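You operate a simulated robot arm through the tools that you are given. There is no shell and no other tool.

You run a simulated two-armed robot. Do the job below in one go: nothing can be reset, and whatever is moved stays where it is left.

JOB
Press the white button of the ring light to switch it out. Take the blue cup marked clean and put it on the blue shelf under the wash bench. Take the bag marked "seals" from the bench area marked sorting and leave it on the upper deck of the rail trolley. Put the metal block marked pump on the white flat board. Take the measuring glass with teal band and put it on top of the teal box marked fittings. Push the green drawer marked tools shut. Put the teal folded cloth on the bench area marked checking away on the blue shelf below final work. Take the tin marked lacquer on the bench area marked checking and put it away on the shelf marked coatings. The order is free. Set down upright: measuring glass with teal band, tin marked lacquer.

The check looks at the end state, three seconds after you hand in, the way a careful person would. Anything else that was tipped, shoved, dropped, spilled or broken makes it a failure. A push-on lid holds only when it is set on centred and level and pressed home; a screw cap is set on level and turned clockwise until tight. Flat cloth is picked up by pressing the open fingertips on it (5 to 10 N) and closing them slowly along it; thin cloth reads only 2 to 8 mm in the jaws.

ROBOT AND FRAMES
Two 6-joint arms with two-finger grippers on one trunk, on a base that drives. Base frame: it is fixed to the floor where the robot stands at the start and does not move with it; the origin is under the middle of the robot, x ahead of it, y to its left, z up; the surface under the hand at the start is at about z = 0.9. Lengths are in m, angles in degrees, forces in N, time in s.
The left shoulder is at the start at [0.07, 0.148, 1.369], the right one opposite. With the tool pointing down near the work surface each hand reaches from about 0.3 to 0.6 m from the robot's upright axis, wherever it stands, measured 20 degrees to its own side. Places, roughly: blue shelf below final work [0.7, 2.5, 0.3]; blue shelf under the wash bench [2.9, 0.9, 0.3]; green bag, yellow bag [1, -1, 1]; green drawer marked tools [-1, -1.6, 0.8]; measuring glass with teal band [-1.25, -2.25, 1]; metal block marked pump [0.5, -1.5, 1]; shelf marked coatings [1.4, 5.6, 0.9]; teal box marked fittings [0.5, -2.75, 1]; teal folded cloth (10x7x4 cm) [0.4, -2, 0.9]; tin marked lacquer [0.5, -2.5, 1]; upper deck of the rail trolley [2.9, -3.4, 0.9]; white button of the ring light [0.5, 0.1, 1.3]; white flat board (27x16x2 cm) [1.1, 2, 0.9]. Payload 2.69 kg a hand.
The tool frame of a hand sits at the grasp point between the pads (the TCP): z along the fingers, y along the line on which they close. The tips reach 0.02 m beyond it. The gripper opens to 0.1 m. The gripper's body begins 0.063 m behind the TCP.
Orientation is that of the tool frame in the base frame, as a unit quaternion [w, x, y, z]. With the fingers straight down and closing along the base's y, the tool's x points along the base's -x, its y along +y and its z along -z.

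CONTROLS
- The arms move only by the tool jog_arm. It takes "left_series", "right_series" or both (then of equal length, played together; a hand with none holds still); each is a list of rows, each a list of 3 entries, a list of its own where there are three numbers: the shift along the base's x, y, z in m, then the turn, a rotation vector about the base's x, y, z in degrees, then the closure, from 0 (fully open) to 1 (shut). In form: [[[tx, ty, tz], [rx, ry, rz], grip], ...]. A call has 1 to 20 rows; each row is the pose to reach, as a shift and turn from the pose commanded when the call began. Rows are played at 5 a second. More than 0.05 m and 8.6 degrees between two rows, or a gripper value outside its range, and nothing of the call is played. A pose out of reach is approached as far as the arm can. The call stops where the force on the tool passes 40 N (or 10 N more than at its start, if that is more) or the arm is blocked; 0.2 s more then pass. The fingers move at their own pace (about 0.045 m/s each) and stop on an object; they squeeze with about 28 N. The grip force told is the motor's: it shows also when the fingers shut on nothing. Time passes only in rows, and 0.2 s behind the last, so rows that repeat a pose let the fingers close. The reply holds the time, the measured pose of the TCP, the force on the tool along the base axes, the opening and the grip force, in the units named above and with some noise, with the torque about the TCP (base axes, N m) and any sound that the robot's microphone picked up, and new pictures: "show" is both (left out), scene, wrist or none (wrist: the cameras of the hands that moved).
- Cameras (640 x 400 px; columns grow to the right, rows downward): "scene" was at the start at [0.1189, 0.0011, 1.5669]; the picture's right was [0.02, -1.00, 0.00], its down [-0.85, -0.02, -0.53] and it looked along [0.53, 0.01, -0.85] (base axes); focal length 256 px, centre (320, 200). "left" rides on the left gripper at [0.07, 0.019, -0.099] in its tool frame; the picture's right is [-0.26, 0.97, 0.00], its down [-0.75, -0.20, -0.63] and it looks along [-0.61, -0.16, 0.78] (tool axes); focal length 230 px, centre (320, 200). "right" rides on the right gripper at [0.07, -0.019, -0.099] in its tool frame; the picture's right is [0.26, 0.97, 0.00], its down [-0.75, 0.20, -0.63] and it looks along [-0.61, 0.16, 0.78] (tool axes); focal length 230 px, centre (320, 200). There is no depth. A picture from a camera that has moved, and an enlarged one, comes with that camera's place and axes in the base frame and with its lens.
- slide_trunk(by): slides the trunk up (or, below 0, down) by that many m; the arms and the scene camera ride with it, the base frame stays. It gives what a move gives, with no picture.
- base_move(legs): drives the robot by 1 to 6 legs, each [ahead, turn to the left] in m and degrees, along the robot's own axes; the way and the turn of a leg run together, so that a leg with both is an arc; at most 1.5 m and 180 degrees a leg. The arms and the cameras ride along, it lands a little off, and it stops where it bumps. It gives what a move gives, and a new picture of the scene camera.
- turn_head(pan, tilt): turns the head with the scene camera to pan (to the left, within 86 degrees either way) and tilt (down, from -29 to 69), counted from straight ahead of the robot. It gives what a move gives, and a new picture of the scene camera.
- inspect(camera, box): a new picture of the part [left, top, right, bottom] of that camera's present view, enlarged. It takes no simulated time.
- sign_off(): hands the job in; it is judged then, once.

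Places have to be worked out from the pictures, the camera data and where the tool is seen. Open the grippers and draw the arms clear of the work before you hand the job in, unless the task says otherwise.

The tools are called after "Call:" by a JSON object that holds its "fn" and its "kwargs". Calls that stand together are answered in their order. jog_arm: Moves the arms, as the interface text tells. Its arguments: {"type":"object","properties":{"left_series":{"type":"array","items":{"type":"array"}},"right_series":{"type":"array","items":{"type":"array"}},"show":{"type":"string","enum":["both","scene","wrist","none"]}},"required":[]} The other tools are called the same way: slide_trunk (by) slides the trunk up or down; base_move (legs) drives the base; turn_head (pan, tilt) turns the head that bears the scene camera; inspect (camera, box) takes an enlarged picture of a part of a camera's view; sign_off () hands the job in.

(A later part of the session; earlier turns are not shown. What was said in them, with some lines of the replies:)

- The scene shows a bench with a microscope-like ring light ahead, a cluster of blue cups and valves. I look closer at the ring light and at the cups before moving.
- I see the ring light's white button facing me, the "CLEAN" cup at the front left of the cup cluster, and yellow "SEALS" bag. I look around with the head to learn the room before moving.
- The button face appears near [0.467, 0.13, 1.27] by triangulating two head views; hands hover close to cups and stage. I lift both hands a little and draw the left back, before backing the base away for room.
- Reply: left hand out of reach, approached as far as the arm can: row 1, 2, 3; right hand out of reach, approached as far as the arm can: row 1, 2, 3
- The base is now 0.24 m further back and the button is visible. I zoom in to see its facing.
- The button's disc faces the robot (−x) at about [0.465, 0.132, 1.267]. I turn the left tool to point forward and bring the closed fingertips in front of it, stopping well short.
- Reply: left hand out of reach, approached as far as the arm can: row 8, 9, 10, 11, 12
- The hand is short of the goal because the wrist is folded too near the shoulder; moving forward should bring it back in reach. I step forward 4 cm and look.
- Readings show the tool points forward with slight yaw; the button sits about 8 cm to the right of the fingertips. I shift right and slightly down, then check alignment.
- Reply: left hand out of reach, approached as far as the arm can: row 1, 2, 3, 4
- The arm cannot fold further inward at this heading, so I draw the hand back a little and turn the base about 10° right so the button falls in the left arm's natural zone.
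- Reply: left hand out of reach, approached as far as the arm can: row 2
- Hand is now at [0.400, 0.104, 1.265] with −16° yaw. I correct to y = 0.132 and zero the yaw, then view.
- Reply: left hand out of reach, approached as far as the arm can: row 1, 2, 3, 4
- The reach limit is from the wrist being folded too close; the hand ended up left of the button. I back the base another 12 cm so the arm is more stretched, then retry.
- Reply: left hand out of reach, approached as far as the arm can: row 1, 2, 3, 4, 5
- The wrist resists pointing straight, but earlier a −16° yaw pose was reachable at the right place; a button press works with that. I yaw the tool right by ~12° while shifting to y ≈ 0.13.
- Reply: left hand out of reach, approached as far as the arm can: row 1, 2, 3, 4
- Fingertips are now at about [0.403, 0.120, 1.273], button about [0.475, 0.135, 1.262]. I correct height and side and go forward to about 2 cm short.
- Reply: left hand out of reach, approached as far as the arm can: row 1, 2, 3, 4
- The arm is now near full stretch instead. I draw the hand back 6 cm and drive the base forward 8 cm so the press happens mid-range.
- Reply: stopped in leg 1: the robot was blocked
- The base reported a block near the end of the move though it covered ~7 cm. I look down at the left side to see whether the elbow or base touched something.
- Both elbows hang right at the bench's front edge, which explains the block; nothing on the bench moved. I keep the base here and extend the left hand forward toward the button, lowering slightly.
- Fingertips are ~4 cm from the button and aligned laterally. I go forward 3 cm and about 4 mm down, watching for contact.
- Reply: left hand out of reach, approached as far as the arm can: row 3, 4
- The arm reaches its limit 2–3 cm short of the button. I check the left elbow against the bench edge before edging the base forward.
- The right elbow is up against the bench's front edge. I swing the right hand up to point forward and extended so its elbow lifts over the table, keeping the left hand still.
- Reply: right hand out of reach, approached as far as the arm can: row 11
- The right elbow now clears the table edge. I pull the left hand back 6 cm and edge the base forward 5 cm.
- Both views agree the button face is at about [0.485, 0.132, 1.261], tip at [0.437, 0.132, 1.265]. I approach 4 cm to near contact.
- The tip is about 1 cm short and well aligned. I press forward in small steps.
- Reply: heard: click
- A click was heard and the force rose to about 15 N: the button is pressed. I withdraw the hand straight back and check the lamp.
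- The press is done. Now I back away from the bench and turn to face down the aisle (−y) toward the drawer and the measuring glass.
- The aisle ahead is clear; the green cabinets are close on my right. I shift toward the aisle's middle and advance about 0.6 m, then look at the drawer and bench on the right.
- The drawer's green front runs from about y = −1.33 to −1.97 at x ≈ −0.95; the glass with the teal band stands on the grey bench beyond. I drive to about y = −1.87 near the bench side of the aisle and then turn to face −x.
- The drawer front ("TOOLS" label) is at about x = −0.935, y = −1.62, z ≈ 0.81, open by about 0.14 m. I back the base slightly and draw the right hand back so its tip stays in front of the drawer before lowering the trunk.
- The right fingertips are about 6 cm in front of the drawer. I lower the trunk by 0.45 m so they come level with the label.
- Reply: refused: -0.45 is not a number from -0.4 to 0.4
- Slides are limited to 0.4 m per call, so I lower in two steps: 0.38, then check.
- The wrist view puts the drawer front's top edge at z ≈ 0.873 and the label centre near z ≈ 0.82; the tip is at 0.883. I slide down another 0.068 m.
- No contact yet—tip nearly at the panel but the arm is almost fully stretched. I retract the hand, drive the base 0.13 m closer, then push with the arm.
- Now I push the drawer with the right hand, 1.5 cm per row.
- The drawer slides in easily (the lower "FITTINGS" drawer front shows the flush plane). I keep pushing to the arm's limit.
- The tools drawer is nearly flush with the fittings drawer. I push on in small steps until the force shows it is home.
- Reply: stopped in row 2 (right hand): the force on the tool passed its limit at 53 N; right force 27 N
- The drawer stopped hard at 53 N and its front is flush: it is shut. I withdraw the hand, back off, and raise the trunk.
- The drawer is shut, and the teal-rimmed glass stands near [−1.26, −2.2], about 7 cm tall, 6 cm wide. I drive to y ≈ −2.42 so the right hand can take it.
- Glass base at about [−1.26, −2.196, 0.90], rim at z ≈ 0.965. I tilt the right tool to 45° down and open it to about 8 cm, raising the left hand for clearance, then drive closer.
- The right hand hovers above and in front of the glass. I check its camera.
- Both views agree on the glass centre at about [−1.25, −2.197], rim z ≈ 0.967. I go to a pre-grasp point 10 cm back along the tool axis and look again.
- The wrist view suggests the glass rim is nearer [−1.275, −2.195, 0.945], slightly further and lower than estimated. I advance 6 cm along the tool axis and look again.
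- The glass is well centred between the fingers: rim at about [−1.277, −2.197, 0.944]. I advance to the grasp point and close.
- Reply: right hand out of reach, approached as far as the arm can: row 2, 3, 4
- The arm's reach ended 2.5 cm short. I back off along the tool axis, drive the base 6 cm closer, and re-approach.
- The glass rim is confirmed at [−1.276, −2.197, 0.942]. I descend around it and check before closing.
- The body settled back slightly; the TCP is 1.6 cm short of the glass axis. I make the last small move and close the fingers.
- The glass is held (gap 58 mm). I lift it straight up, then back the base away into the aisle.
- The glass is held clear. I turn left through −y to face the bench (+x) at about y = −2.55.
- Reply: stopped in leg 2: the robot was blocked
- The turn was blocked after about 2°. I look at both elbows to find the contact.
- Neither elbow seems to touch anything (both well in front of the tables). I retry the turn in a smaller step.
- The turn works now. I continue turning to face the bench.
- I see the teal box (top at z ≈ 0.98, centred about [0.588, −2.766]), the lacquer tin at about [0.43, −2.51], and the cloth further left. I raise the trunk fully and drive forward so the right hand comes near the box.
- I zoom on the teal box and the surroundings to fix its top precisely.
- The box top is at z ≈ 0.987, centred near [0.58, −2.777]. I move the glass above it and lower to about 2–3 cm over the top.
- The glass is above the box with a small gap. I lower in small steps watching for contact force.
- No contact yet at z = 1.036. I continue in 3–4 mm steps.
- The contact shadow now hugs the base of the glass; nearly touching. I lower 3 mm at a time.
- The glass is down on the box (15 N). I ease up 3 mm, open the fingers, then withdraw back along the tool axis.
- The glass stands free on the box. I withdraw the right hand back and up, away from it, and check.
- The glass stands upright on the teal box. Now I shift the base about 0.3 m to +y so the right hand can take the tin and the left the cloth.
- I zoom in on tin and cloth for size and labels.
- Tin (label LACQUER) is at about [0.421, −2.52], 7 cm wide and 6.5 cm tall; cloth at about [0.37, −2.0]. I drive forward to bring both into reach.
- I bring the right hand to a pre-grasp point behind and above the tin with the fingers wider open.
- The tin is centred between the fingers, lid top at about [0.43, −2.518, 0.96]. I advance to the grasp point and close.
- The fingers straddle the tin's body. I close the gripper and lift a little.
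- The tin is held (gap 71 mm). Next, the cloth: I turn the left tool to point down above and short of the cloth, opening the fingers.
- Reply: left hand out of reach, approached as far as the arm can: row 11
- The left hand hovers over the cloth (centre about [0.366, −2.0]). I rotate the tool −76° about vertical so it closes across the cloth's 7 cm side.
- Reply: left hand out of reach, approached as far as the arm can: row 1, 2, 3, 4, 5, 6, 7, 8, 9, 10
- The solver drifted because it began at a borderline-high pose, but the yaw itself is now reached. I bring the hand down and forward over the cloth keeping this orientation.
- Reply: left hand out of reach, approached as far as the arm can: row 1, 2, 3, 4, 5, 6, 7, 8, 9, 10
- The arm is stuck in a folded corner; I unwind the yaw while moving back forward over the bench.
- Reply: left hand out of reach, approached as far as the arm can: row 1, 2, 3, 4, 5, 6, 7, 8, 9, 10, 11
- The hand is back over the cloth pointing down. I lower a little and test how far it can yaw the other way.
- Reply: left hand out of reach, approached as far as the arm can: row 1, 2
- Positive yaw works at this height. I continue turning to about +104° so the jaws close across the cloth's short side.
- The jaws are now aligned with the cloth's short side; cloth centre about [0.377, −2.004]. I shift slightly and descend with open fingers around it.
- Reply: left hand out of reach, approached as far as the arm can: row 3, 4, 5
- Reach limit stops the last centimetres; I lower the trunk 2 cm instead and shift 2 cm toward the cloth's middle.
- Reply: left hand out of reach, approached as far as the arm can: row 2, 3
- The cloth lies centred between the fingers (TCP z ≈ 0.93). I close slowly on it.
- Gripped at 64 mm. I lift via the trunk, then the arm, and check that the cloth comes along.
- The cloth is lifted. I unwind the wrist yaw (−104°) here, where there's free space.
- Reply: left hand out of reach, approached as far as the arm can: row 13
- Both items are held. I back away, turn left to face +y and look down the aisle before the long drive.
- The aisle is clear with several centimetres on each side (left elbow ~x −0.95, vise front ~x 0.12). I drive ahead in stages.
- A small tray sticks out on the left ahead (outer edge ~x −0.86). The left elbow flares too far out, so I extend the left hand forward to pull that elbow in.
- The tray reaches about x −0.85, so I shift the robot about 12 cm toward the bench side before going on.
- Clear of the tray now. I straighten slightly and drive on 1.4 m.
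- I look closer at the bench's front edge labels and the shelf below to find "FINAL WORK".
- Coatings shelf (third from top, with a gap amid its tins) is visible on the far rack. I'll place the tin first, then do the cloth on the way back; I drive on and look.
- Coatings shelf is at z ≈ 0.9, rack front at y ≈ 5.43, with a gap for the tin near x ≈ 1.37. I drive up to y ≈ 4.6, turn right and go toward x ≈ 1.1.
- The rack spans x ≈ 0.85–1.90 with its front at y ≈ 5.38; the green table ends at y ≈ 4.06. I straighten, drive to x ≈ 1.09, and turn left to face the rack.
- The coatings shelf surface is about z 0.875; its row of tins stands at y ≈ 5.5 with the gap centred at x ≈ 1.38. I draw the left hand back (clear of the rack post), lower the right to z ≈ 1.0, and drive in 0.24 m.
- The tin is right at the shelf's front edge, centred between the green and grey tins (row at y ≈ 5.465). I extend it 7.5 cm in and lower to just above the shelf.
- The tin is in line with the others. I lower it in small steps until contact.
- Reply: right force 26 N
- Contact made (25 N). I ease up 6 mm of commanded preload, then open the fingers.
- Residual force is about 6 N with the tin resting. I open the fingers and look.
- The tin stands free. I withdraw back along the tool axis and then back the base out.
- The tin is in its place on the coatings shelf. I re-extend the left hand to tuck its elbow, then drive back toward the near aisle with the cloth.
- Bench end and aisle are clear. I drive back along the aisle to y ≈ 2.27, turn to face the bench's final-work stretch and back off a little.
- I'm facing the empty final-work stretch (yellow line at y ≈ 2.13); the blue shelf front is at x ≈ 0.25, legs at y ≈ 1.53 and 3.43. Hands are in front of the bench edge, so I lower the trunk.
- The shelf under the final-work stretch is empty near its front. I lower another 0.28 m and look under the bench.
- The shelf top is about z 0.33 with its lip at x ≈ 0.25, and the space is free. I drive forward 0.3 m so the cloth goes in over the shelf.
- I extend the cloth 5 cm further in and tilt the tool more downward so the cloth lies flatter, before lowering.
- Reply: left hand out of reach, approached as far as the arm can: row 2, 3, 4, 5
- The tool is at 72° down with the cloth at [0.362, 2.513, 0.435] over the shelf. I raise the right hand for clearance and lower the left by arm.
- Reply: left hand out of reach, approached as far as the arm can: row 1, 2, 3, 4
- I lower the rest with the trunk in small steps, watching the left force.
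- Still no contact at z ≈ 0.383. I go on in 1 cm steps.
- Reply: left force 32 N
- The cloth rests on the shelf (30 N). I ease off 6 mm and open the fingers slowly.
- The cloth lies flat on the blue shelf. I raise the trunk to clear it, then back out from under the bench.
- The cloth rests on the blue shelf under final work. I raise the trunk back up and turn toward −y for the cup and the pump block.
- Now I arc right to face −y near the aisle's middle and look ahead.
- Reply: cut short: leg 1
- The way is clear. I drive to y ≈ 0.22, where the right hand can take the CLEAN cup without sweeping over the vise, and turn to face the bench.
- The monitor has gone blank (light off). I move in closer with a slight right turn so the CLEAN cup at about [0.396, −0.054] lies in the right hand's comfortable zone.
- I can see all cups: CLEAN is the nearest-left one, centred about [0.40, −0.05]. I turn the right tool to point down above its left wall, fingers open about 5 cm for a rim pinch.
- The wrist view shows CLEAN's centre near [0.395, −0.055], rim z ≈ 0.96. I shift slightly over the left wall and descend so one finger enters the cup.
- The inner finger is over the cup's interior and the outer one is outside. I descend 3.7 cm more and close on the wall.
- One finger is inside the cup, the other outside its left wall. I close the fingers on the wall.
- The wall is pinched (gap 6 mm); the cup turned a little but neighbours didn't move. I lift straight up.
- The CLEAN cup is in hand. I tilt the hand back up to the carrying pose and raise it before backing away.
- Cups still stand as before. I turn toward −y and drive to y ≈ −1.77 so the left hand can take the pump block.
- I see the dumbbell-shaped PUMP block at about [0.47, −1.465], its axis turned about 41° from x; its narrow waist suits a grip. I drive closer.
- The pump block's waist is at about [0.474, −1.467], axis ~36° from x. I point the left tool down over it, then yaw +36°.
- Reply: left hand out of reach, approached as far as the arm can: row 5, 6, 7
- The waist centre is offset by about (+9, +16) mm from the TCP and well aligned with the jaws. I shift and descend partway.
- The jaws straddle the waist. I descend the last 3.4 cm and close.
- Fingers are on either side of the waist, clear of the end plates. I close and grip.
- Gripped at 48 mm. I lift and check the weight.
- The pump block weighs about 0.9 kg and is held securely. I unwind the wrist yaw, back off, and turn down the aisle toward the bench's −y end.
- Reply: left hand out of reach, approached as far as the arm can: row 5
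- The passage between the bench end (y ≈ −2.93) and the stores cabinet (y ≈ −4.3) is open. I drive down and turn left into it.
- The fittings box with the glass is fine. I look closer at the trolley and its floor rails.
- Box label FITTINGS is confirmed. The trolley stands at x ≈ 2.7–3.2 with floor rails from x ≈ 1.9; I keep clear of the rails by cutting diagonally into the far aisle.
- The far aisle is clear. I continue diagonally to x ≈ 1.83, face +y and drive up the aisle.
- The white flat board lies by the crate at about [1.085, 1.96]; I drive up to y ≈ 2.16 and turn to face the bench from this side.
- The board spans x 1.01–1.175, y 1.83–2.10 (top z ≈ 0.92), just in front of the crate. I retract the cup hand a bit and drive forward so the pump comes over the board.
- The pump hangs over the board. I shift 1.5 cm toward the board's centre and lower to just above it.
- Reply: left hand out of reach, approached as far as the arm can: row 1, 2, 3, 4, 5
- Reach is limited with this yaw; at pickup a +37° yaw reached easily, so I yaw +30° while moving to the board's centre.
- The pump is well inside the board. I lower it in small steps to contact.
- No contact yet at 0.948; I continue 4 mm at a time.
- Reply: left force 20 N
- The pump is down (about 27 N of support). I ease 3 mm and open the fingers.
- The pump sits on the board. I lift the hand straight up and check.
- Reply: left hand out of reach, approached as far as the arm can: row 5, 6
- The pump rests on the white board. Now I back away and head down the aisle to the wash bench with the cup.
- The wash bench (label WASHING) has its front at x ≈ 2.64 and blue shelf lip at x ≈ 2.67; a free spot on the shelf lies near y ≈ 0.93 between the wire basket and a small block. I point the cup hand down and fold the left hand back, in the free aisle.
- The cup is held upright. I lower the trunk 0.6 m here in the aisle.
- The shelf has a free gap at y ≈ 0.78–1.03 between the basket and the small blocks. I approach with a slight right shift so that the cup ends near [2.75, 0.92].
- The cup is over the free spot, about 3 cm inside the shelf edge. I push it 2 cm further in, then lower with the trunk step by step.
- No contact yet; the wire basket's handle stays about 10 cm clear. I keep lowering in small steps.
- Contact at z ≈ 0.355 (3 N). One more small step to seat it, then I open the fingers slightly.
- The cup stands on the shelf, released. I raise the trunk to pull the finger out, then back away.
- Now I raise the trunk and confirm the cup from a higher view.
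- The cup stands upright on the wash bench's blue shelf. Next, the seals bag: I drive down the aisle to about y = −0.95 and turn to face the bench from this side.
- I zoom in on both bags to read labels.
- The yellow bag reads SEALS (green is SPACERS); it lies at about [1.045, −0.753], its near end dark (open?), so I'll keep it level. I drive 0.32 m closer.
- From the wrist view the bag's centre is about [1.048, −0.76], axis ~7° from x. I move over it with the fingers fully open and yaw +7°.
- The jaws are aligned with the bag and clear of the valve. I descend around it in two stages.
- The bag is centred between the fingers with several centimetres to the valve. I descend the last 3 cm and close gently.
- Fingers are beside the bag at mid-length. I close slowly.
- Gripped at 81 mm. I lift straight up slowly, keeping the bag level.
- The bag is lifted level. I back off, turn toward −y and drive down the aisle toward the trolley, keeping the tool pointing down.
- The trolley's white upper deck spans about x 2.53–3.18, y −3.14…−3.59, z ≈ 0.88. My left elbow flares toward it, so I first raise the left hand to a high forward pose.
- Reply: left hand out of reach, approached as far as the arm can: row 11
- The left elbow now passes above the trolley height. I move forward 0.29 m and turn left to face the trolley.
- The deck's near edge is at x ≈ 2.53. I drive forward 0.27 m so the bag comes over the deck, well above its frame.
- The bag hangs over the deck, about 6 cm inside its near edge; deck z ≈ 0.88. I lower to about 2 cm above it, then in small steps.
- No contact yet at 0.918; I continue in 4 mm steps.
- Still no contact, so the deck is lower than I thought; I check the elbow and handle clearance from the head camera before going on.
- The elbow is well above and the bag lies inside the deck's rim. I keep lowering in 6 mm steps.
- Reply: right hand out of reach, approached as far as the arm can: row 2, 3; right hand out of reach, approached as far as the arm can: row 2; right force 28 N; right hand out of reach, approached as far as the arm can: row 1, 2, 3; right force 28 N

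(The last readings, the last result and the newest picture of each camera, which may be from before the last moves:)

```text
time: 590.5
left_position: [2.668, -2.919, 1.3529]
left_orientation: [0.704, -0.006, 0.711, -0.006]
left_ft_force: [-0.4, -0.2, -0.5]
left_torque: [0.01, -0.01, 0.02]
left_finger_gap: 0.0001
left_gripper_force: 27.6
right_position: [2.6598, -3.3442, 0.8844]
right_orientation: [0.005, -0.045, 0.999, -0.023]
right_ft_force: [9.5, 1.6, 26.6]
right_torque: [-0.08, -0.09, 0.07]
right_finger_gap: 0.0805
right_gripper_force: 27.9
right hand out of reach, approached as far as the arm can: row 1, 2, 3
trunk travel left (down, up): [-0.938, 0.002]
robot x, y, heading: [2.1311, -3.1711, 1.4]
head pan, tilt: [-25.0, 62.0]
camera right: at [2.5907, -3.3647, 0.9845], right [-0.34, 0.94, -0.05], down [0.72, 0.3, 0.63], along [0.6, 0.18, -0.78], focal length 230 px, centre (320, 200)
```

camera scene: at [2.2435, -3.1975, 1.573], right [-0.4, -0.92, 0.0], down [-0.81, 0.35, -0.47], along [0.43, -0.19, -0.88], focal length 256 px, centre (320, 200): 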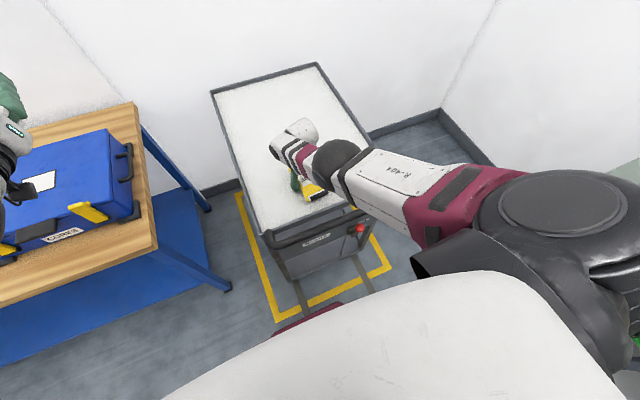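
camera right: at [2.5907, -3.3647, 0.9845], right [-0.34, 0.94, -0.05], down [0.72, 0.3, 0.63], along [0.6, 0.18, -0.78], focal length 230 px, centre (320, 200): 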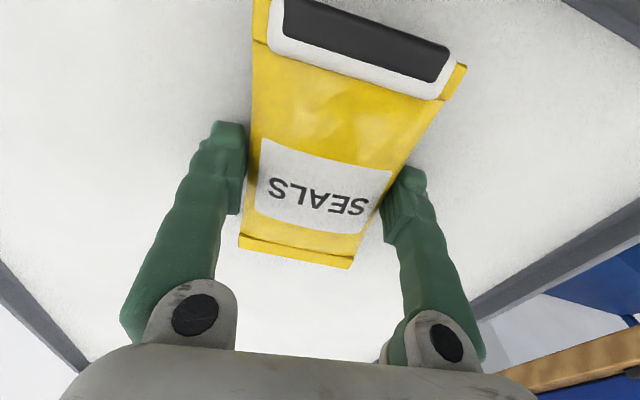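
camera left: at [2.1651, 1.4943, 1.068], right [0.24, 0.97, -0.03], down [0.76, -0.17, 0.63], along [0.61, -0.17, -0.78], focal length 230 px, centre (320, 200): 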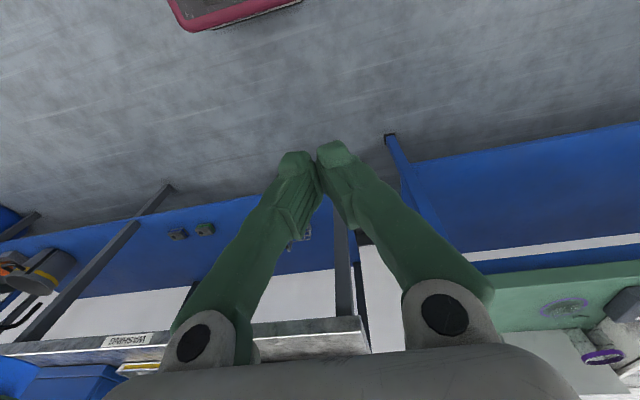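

Contact reached (about 26 N). I ease up several millimetres to relieve the load, then open.

Call:
{"fn": "jog_arm", "kwargs": {"right_series": [[[0, 0, 0.004], [0, 0, 0], 1], [[0, 0, 0.007], [0, 0, 0], 1], [[0, 0, 0.007], [0, 0, 0], 1]], "show": "none"}}

```text
time: 591.2
left_position: [2.6705, -2.921, 1.3521]
left_orientation: [0.702, -0.004, 0.712, -0.006]
left_ft_force: [0.4, 0.0, 0.3]
left_torque: [0.01, 0.02, 0.01]
left_finger_gap: 0.0
left_gripper_force: 27.9
right_position: [2.658, -3.3462, 0.8863]
right_orientation: [-0.003, -0.044, 0.999, -0.021]
right_ft_force: [-0.2, -0.9, 0.4]
right_torque: [0.0, 0.03, -0.01]
right_finger_gap: 0.0804
right_gripper_force: 28.2
trunk travel left (down, up): [-0.938, 0.002]
robot x, y, heading: [2.1339, -3.1713, 1.3]
head pan, tilt: [-25.0, 62.0]
```

The load is relieved with the bag just at the deck. I open the fingers.

Call:
{"fn": "jog_arm", "kwargs": {"right_series": [[[0, 0, 0], [0, 0, 0], 0.12], [[0, 0, 0], [0, 0, 0], 0.05], [[0, 0, 0], [0, 0, 0], 0], [[0, 0, 0], [0, 0, 0], 0]], "show": "wrist"}}

```text
time: 592.2
left_position: [2.6695, -2.9204, 1.3521]
left_orientation: [0.703, -0.003, 0.711, -0.006]
left_ft_force: [0.4, 0.0, 0.0]
left_torque: [-0.02, -0.01, 0.0]
left_finger_gap: 0.0002
left_gripper_force: 27.8
right_position: [2.661, -3.345, 0.8869]
right_orientation: [0.0, -0.045, 0.999, -0.021]
right_ft_force: [-0.2, 0.6, 0.5]
right_torque: [0.01, 0.01, 0.02]
right_finger_gap: 0.1001
right_gripper_force: 0.1
trunk travel left (down, up): [-0.938, 0.002]
robot x, y, heading: [2.1327, -3.1737, 1.3]
head pan, tilt: [-25.0, 62.0]
camera right: at [2.5918, -3.3667, 0.9876], right [-0.34, 0.94, -0.04], down [0.73, 0.29, 0.62], along [0.59, 0.18, -0.78], focal length 230 px, centre (320, 200)
```

right: 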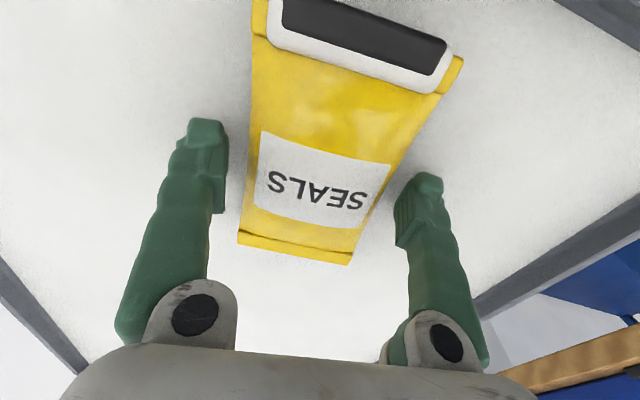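

The bag lies on the deck, released. I lift the hand straight up and then back the base away.

Call:
{"fn": "jog_arm", "kwargs": {"right_series": [[[0, 0, 0.03], [0, 0, 0], 0], [[0, 0, 0.07], [0, 0, 0], 0], [[0, 0, 0.11], [0, 0, 0], 0], [[0, 0, 0.135], [0, 0, 0], 0]], "show": "wrist"}}

Call:
{"fn": "base_move", "kwargs": {"legs": [[-0.4, 0]]}}

Call:
{"fn": "turn_head", "kwargs": {"pan": -10, "tilt": 40}}

Call:
{"fn": "inspect", "kwargs": {"camera": "scene", "box": [220, 80, 440, 260]}}

```text
time: 593.5
left_position: [2.6682, -2.9209, 1.3535]
left_orientation: [0.703, -0.004, 0.711, -0.006]
left_ft_force: [1.0, -0.4, -0.5]
left_torque: [0.01, 0.02, 0.0]
left_finger_gap: 0.0
left_gripper_force: 28.2
right_position: [2.6152, -3.3609, 0.9698]
right_orientation: [-0.118, -0.041, 0.991, -0.046]
right_ft_force: [1.2, -0.6, 0.6]
right_torque: [0.02, 0.01, 0.02]
right_finger_gap: 0.1001
right_gripper_force: 0.0
right hand out of reach, approached as far as the arm can: row 1, 2, 3
trunk travel left (down, up): [-0.938, 0.002]
robot x, y, heading: [2.1315, -3.1713, 1.1]
head pan, tilt: [-25.0, 62.0]
stopped in row 4 (right hand): the arm was blocked; the commanded pose is now the measured one
camera right: at [2.5722, -3.3746, 1.084], right [-0.34, 0.94, -0.02], down [0.85, 0.32, 0.42], along [0.4, 0.13, -0.91], focal length 230 px, centre (320, 200)
```

right: 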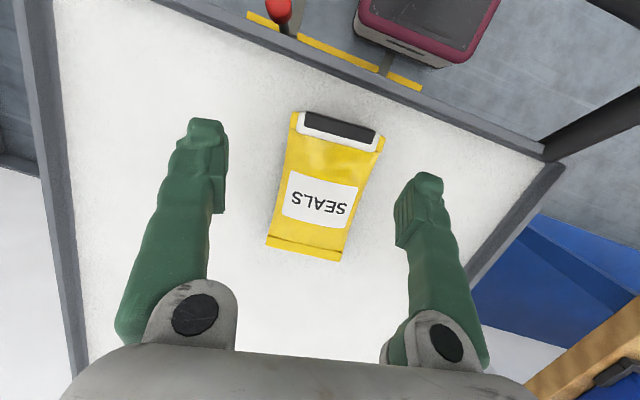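

```text
time: 596.0
left_position: [2.2631, -2.9307, 1.3514]
left_orientation: [0.702, -0.003, 0.712, -0.008]
left_ft_force: [0.1, 1.0, -0.2]
left_torque: [-0.02, -0.03, -0.04]
left_finger_gap: 0.0001
left_gripper_force: 28.3
right_position: [2.2069, -3.3698, 0.9691]
right_orientation: [-0.118, -0.039, 0.991, -0.046]
right_ft_force: [0.7, -0.1, -0.2]
right_torque: [0.04, 0.04, 0.03]
right_finger_gap: 0.1001
right_gripper_force: 0.1
trunk travel left (down, up): [-0.938, 0.002]
robot x, y, heading: [1.7244, -3.1809, 1.0]
head pan, tilt: [-25.0, 62.0]
camera scene: at [1.8357, -3.2056, 1.5727], right [-0.41, -0.91, 0.0], down [-0.81, 0.36, -0.47], along [0.43, -0.19, -0.88], focal length 256 px, centre (320, 200)
```

scene: 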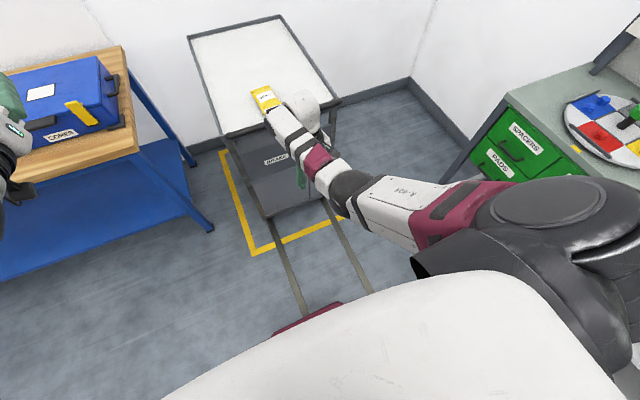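

```text
time: 596.9
left_position: [2.2606, -2.931, 1.3521]
left_orientation: [0.703, -0.003, 0.711, -0.008]
left_ft_force: [0.1, 0.1, 0.3]
left_torque: [0.0, -0.01, 0.0]
left_finger_gap: 0.0
left_gripper_force: 27.2
right_position: [2.2059, -3.3691, 0.9705]
right_orientation: [-0.117, -0.04, 0.991, -0.046]
right_ft_force: [0.3, 0.0, -1.2]
right_torque: [-0.02, 0.01, 0.0]
right_finger_gap: 0.0997
right_gripper_force: 0.1
trunk travel left (down, up): [-0.938, 0.002]
robot x, y, heading: [1.7259, -3.18, 1.2]
head pan, tilt: [-10.0, 40.0]
camera scene: at [1.857, -3.1928, 1.602], right [-0.16, -0.99, 0.0], down [-0.63, 0.1, -0.77], along [0.76, -0.12, -0.64], focal length 256 px, centre (320, 200)
```

scene: 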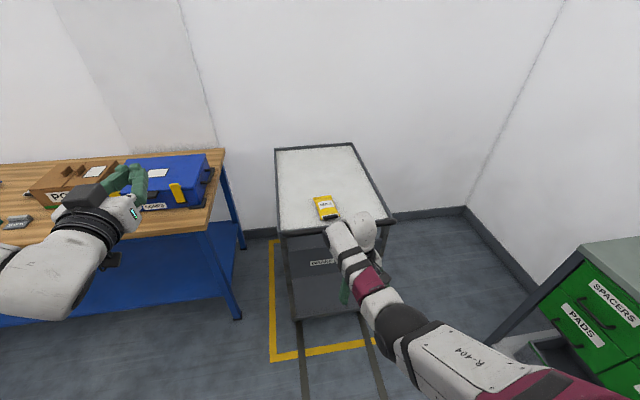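

```text
2.22 times, centred on (330, 170) of scene
camera zoom: at [1.857, -3.1928, 1.602], right [-0.16, -0.99, 0.0], down [-0.63, 0.1, -0.77], along [0.76, -0.12, -0.64], focal length 569 px, centre (298, 267)
```

zoom: 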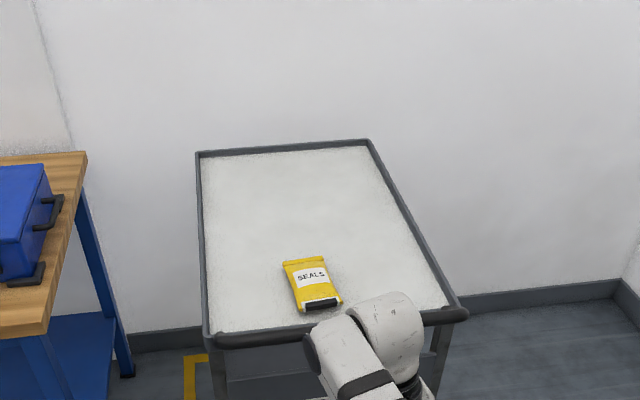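

The bag lies on the upper deck. The last lift reported a block near its end, so I check that the trolley hasn't shifted relative to its floor marks.

Call:
{"fn": "turn_head", "kwargs": {"pan": -5, "tilt": 45}}

Call:
{"fn": "inspect", "kwargs": {"camera": "scene", "box": [240, 100, 440, 340]}}

```text
time: 597.5
left_position: [2.2608, -2.9306, 1.352]
left_orientation: [0.703, -0.003, 0.711, -0.008]
left_ft_force: [-0.3, -0.1, -0.3]
left_torque: [0.01, -0.01, 0.05]
left_finger_gap: 0.0001
left_gripper_force: 27.5
right_position: [2.2066, -3.3694, 0.9708]
right_orientation: [-0.117, -0.04, 0.991, -0.046]
right_ft_force: [0.1, 0.9, -0.5]
right_torque: [-0.03, 0.03, -0.01]
right_finger_gap: 0.0999
right_gripper_force: 0.0
trunk travel left (down, up): [-0.938, 0.002]
robot x, y, heading: [1.7258, -3.1804, 1.0]
head pan, tilt: [-5.0, 45.0]
camera scene: at [1.8548, -3.1851, 1.5947], right [-0.07, -1.0, 0.0], down [-0.7, 0.05, -0.71], along [0.71, -0.05, -0.71], focal length 256 px, centre (320, 200)
```

scene: 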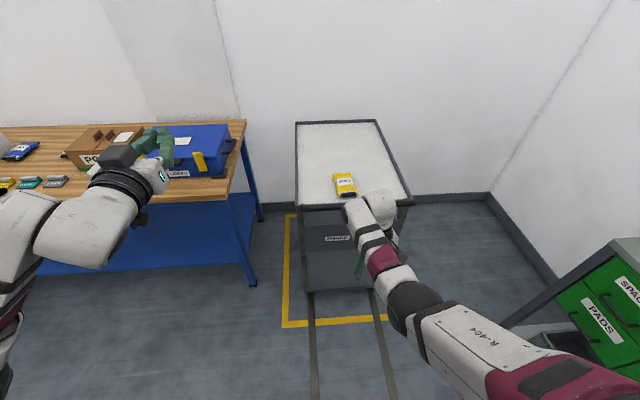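

```text
1.67 times, centred on (340, 220) of scene
camera zoom: at [1.8548, -3.1851, 1.5947], right [-0.07, -1.0, 0.0], down [-0.7, 0.05, -0.71], along [0.71, -0.05, -0.71], focal length 427 px, centre (287, 167)
```

zoom: 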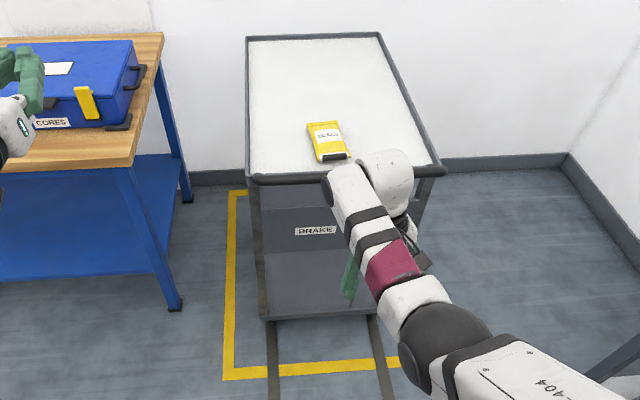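

The trolley stands in its marks with the bag on top. I raise the right arm to a clear forward pose, open the left gripper, and check the brake lever.

Call:
{"fn": "jog_arm", "kwargs": {"right_series": [[[0.01, 0, 0.02], [0, -7.5, 0], 0], [[0.02, 0, 0.05], [0, -15, 0], 0], [[0.03, 0, 0.08], [0, -22.5, 0], 0], [[0.04, 0, 0.11], [0, -30, 0], 0], [[0.05, 0, 0.14], [0, -37.5, 0], 0], [[0.06, 0, 0.17], [0, -45, 0], 0], [[0.07, 0, 0.2], [0, -52.5, 0], 0], [[0.08, 0, 0.24], [0, -60, 0], 0], [[0.08, 0, 0.28], [0, -67.5, 0], 0], [[0.08, 0, 0.32], [0, -75, 0], 0]], "left_series": [[[0, 0, 0], [0, 0, 0], 0.5], [[0, 0, 0], [0, 0, 0], 0], [[0, 0, 0], [0, 0, 0], 0], [[0, 0, 0], [0, 0, 0], 0], [[0, 0, 0], [0, 0, 0], 0], [[0, 0, 0], [0, 0, 0], 0], [[0, 0, 0], [0, 0, 0], 0], [[0, 0, 0], [0, 0, 0], 0], [[0, 0, 0], [0, 0, 0], 0], [[0, 0, 0], [0, 0, 0], 0]], "show": "scene"}}

Call:
{"fn": "inspect", "kwargs": {"camera": "scene", "box": [240, 100, 440, 340]}}

```text
time: 599.7
left_position: [2.2593, -2.9314, 1.3525]
left_orientation: [0.703, -0.003, 0.711, -0.007]
left_ft_force: [-0.1, 0.5, 0.7]
left_torque: [-0.02, 0.04, 0.0]
left_finger_gap: 0.1003
left_gripper_force: 0.0
right_position: [2.2843, -3.3712, 1.2913]
right_orientation: [0.511, -0.003, 0.857, -0.061]
right_ft_force: [-0.8, -0.1, 0.7]
right_torque: [0.02, -0.01, 0.02]
right_finger_gap: 0.1001
right_gripper_force: 0.1
trunk travel left (down, up): [-0.938, 0.002]
robot x, y, heading: [1.7221, -3.1805, 1.1]
head pan, tilt: [-5.0, 45.0]
camera scene: at [1.8541, -3.185, 1.5947], right [-0.07, -1.0, 0.0], down [-0.7, 0.05, -0.71], along [0.71, -0.05, -0.71], focal length 256 px, centre (320, 200)
```

scene: 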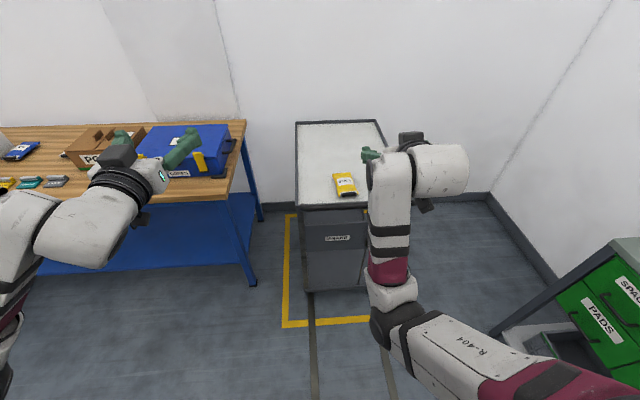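

```text
1.67 times, centred on (340, 220) of scene
camera zoom: at [1.8541, -3.185, 1.5947], right [-0.07, -1.0, 0.0], down [-0.7, 0.05, -0.71], along [0.71, -0.05, -0.71], focal length 427 px, centre (287, 167)
```

zoom: 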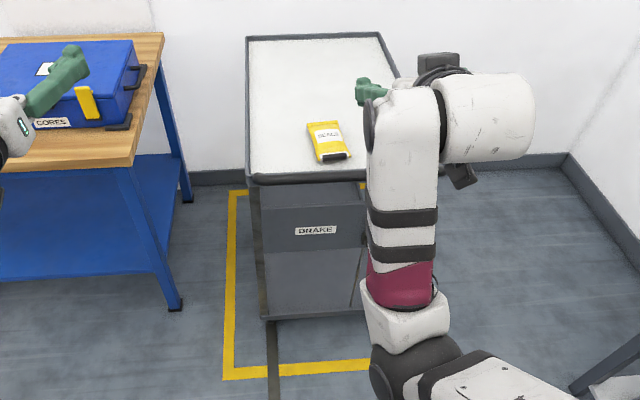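

I turn the base left a little so the arm no longer hides the brake lever, and look again.

Call:
{"fn": "base_move", "kwargs": {"legs": [[0, 35]]}}

Call:
{"fn": "turn_head", "kwargs": {"pan": -40, "tilt": 40}}

Call:
{"fn": "inspect", "kwargs": {"camera": "scene", "box": [240, 100, 440, 300]}}

```text
time: 601.8
left_position: [2.0221, -2.6707, 1.3514]
left_orientation: [0.672, -0.216, 0.678, 0.204]
left_ft_force: [-0.7, 0.4, 0.9]
left_torque: [-0.01, 0.01, 0.03]
left_finger_gap: 0.0999
left_gripper_force: 0.1
right_position: [2.2957, -3.0165, 1.2889]
right_orientation: [0.505, -0.26, 0.817, 0.096]
right_ft_force: [0.3, 0.0, 0.1]
right_torque: [-0.01, 0.02, 0.01]
right_finger_gap: 0.0998
right_gripper_force: 0.1
trunk travel left (down, up): [-0.938, 0.002]
robot x, y, heading: [1.7232, -3.1775, 36.0]
head pan, tilt: [-5.0, 45.0]
camera scene: at [1.835, -3.1096, 1.5947], right [0.51, -0.86, 0.0], down [-0.61, -0.36, -0.71], along [0.61, 0.36, -0.71], focal length 256 px, centre (320, 200)
```

scene: 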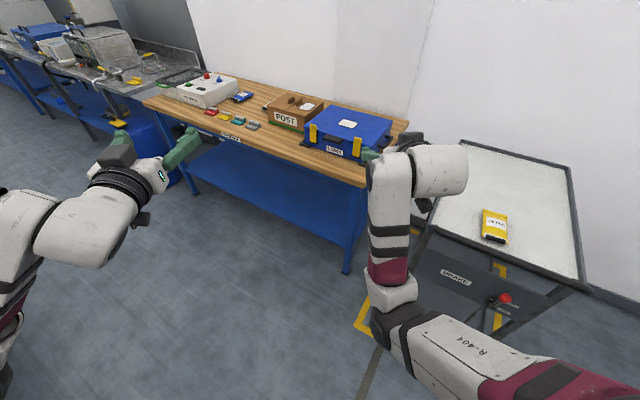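

```text
time: 602.8
left_position: [2.0204, -2.6688, 1.3526]
left_orientation: [0.673, -0.217, 0.677, 0.205]
left_ft_force: [0.3, 0.1, -0.7]
left_torque: [0.01, -0.01, -0.01]
left_finger_gap: 0.1001
left_gripper_force: 0.1
right_position: [2.2934, -3.0178, 1.2899]
right_orientation: [0.505, -0.261, 0.817, 0.096]
right_ft_force: [0.3, -0.7, 0.9]
right_torque: [0.0, -0.03, 0.02]
right_finger_gap: 0.0999
right_gripper_force: 0.0
trunk travel left (down, up): [-0.938, 0.002]
robot x, y, heading: [1.7208, -3.1818, 36.1]
head pan, tilt: [-40.0, 40.0]
camera scene: at [1.849, -3.1565, 1.602], right [-0.07, -1.0, 0.0], down [-0.64, 0.05, -0.77], along [0.76, -0.05, -0.64], focal length 256 px, centre (320, 200)
```

scene: 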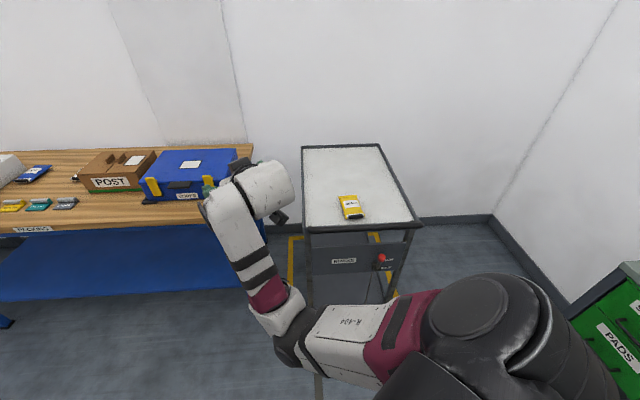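

```text
2.00 times, centred on (340, 200) of scene
camera zoom: at [1.849, -3.1565, 1.602], right [-0.07, -1.0, 0.0], down [-0.64, 0.05, -0.77], along [0.76, -0.05, -0.64], focal length 512 px, centre (280, 200)
```

zoom: 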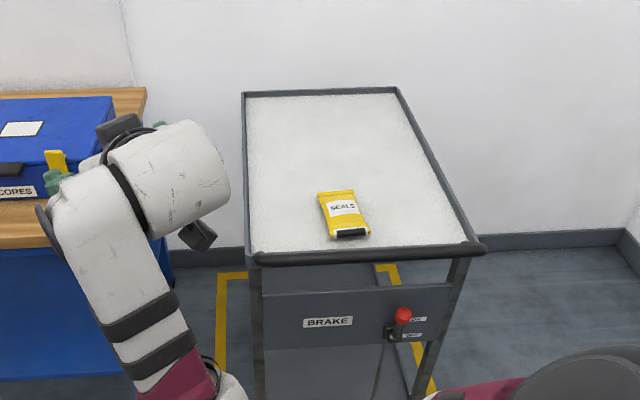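

I zoom on the brake lever to be sure it's unchanged.

Call:
{"fn": "inspect", "kwargs": {"camera": "scene", "box": [320, 225, 440, 300]}}

Call:
{"fn": "inspect", "kwargs": {"camera": "scene", "box": [320, 180, 400, 230]}}

```text
5.33 times, centred on (380, 262) of scene
camera zoom: at [1.849, -3.1565, 1.602], right [-0.07, -1.0, 0.0], down [-0.64, 0.05, -0.77], along [0.76, -0.05, -0.64], focal length 1366 px, centre (0, -133)
```

zoom: 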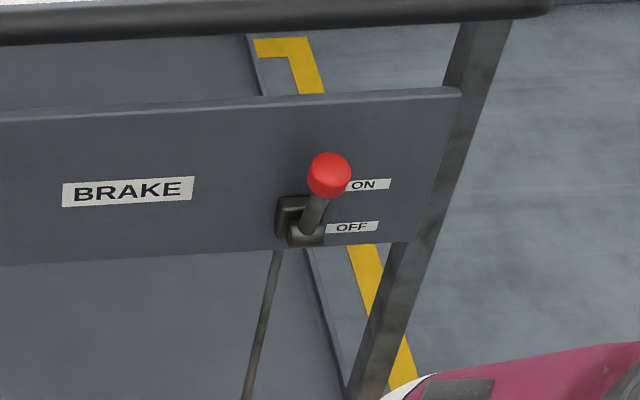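

```text
8.00 times, centred on (360, 205) of scene
camera zoom: at [1.849, -3.1565, 1.602], right [-0.07, -1.0, 0.0], down [-0.64, 0.05, -0.77], along [0.76, -0.05, -0.64], focal length 2048 px, centre (0, 160)
```

zoom: 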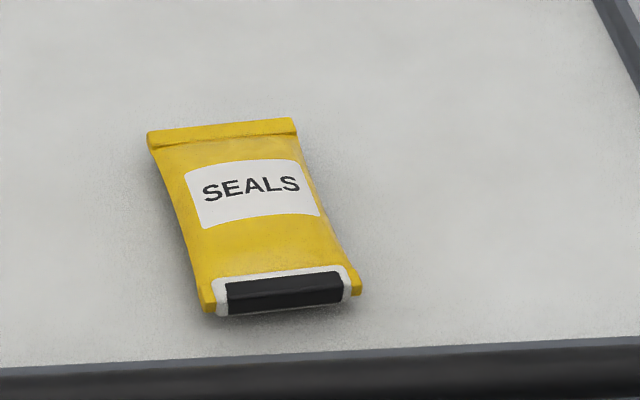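

The brake lever is still ON, and the SEALS bag lies on the upper deck. All eight jobs are done, both grippers are open and the arms are clear, so I hand in.

Call:
{"fn": "sign_off", "kwargs": {}}

```text
The job is handed in.
```

I finished all eight tasks and handed the job in. The final check result hasn't come back to me.

| Task | End state I saw |
|---|---|
| Ring light | I pressed the white button once and heard one click. The microscope monitor, which had shown "NO PART", is now blank. I never saw the lamp itself lit or unlit. |
| CLEAN cup | It stands upright on the blue shelf under the wash bench, between the wire basket and a small block. The other cups are still standing. |
| SEALS bag | It lies flat on the trolley's upper deck, a few centimetres inside the near edge. |
| Pump block | It sits on the white flat board in front of the TO PACK crate. |
| Measuring glass (teal band) | It stands upright on the FITTINGS box. |
| Green TOOLS drawer | Shut, with its front flush with the drawer below. |
| Teal cloth | It lies flat on the blue shelf below final work, a few centimetres in from the front edge. |
| LACQUER tin | It stands upright in line with the other tins on the COATINGS shelf. |

**Trolley:** the right arm reported a block while lifting away from the bag. Afterwards the trolley looked in place within its floor marks and its brake was still ON. My position estimate could be off by about 2 cm.

**Earlier stops:** two base moves were also reported as blocked. I saw nothing moved or tipped after either one.

I left both grippers open and the arms clear of the work.
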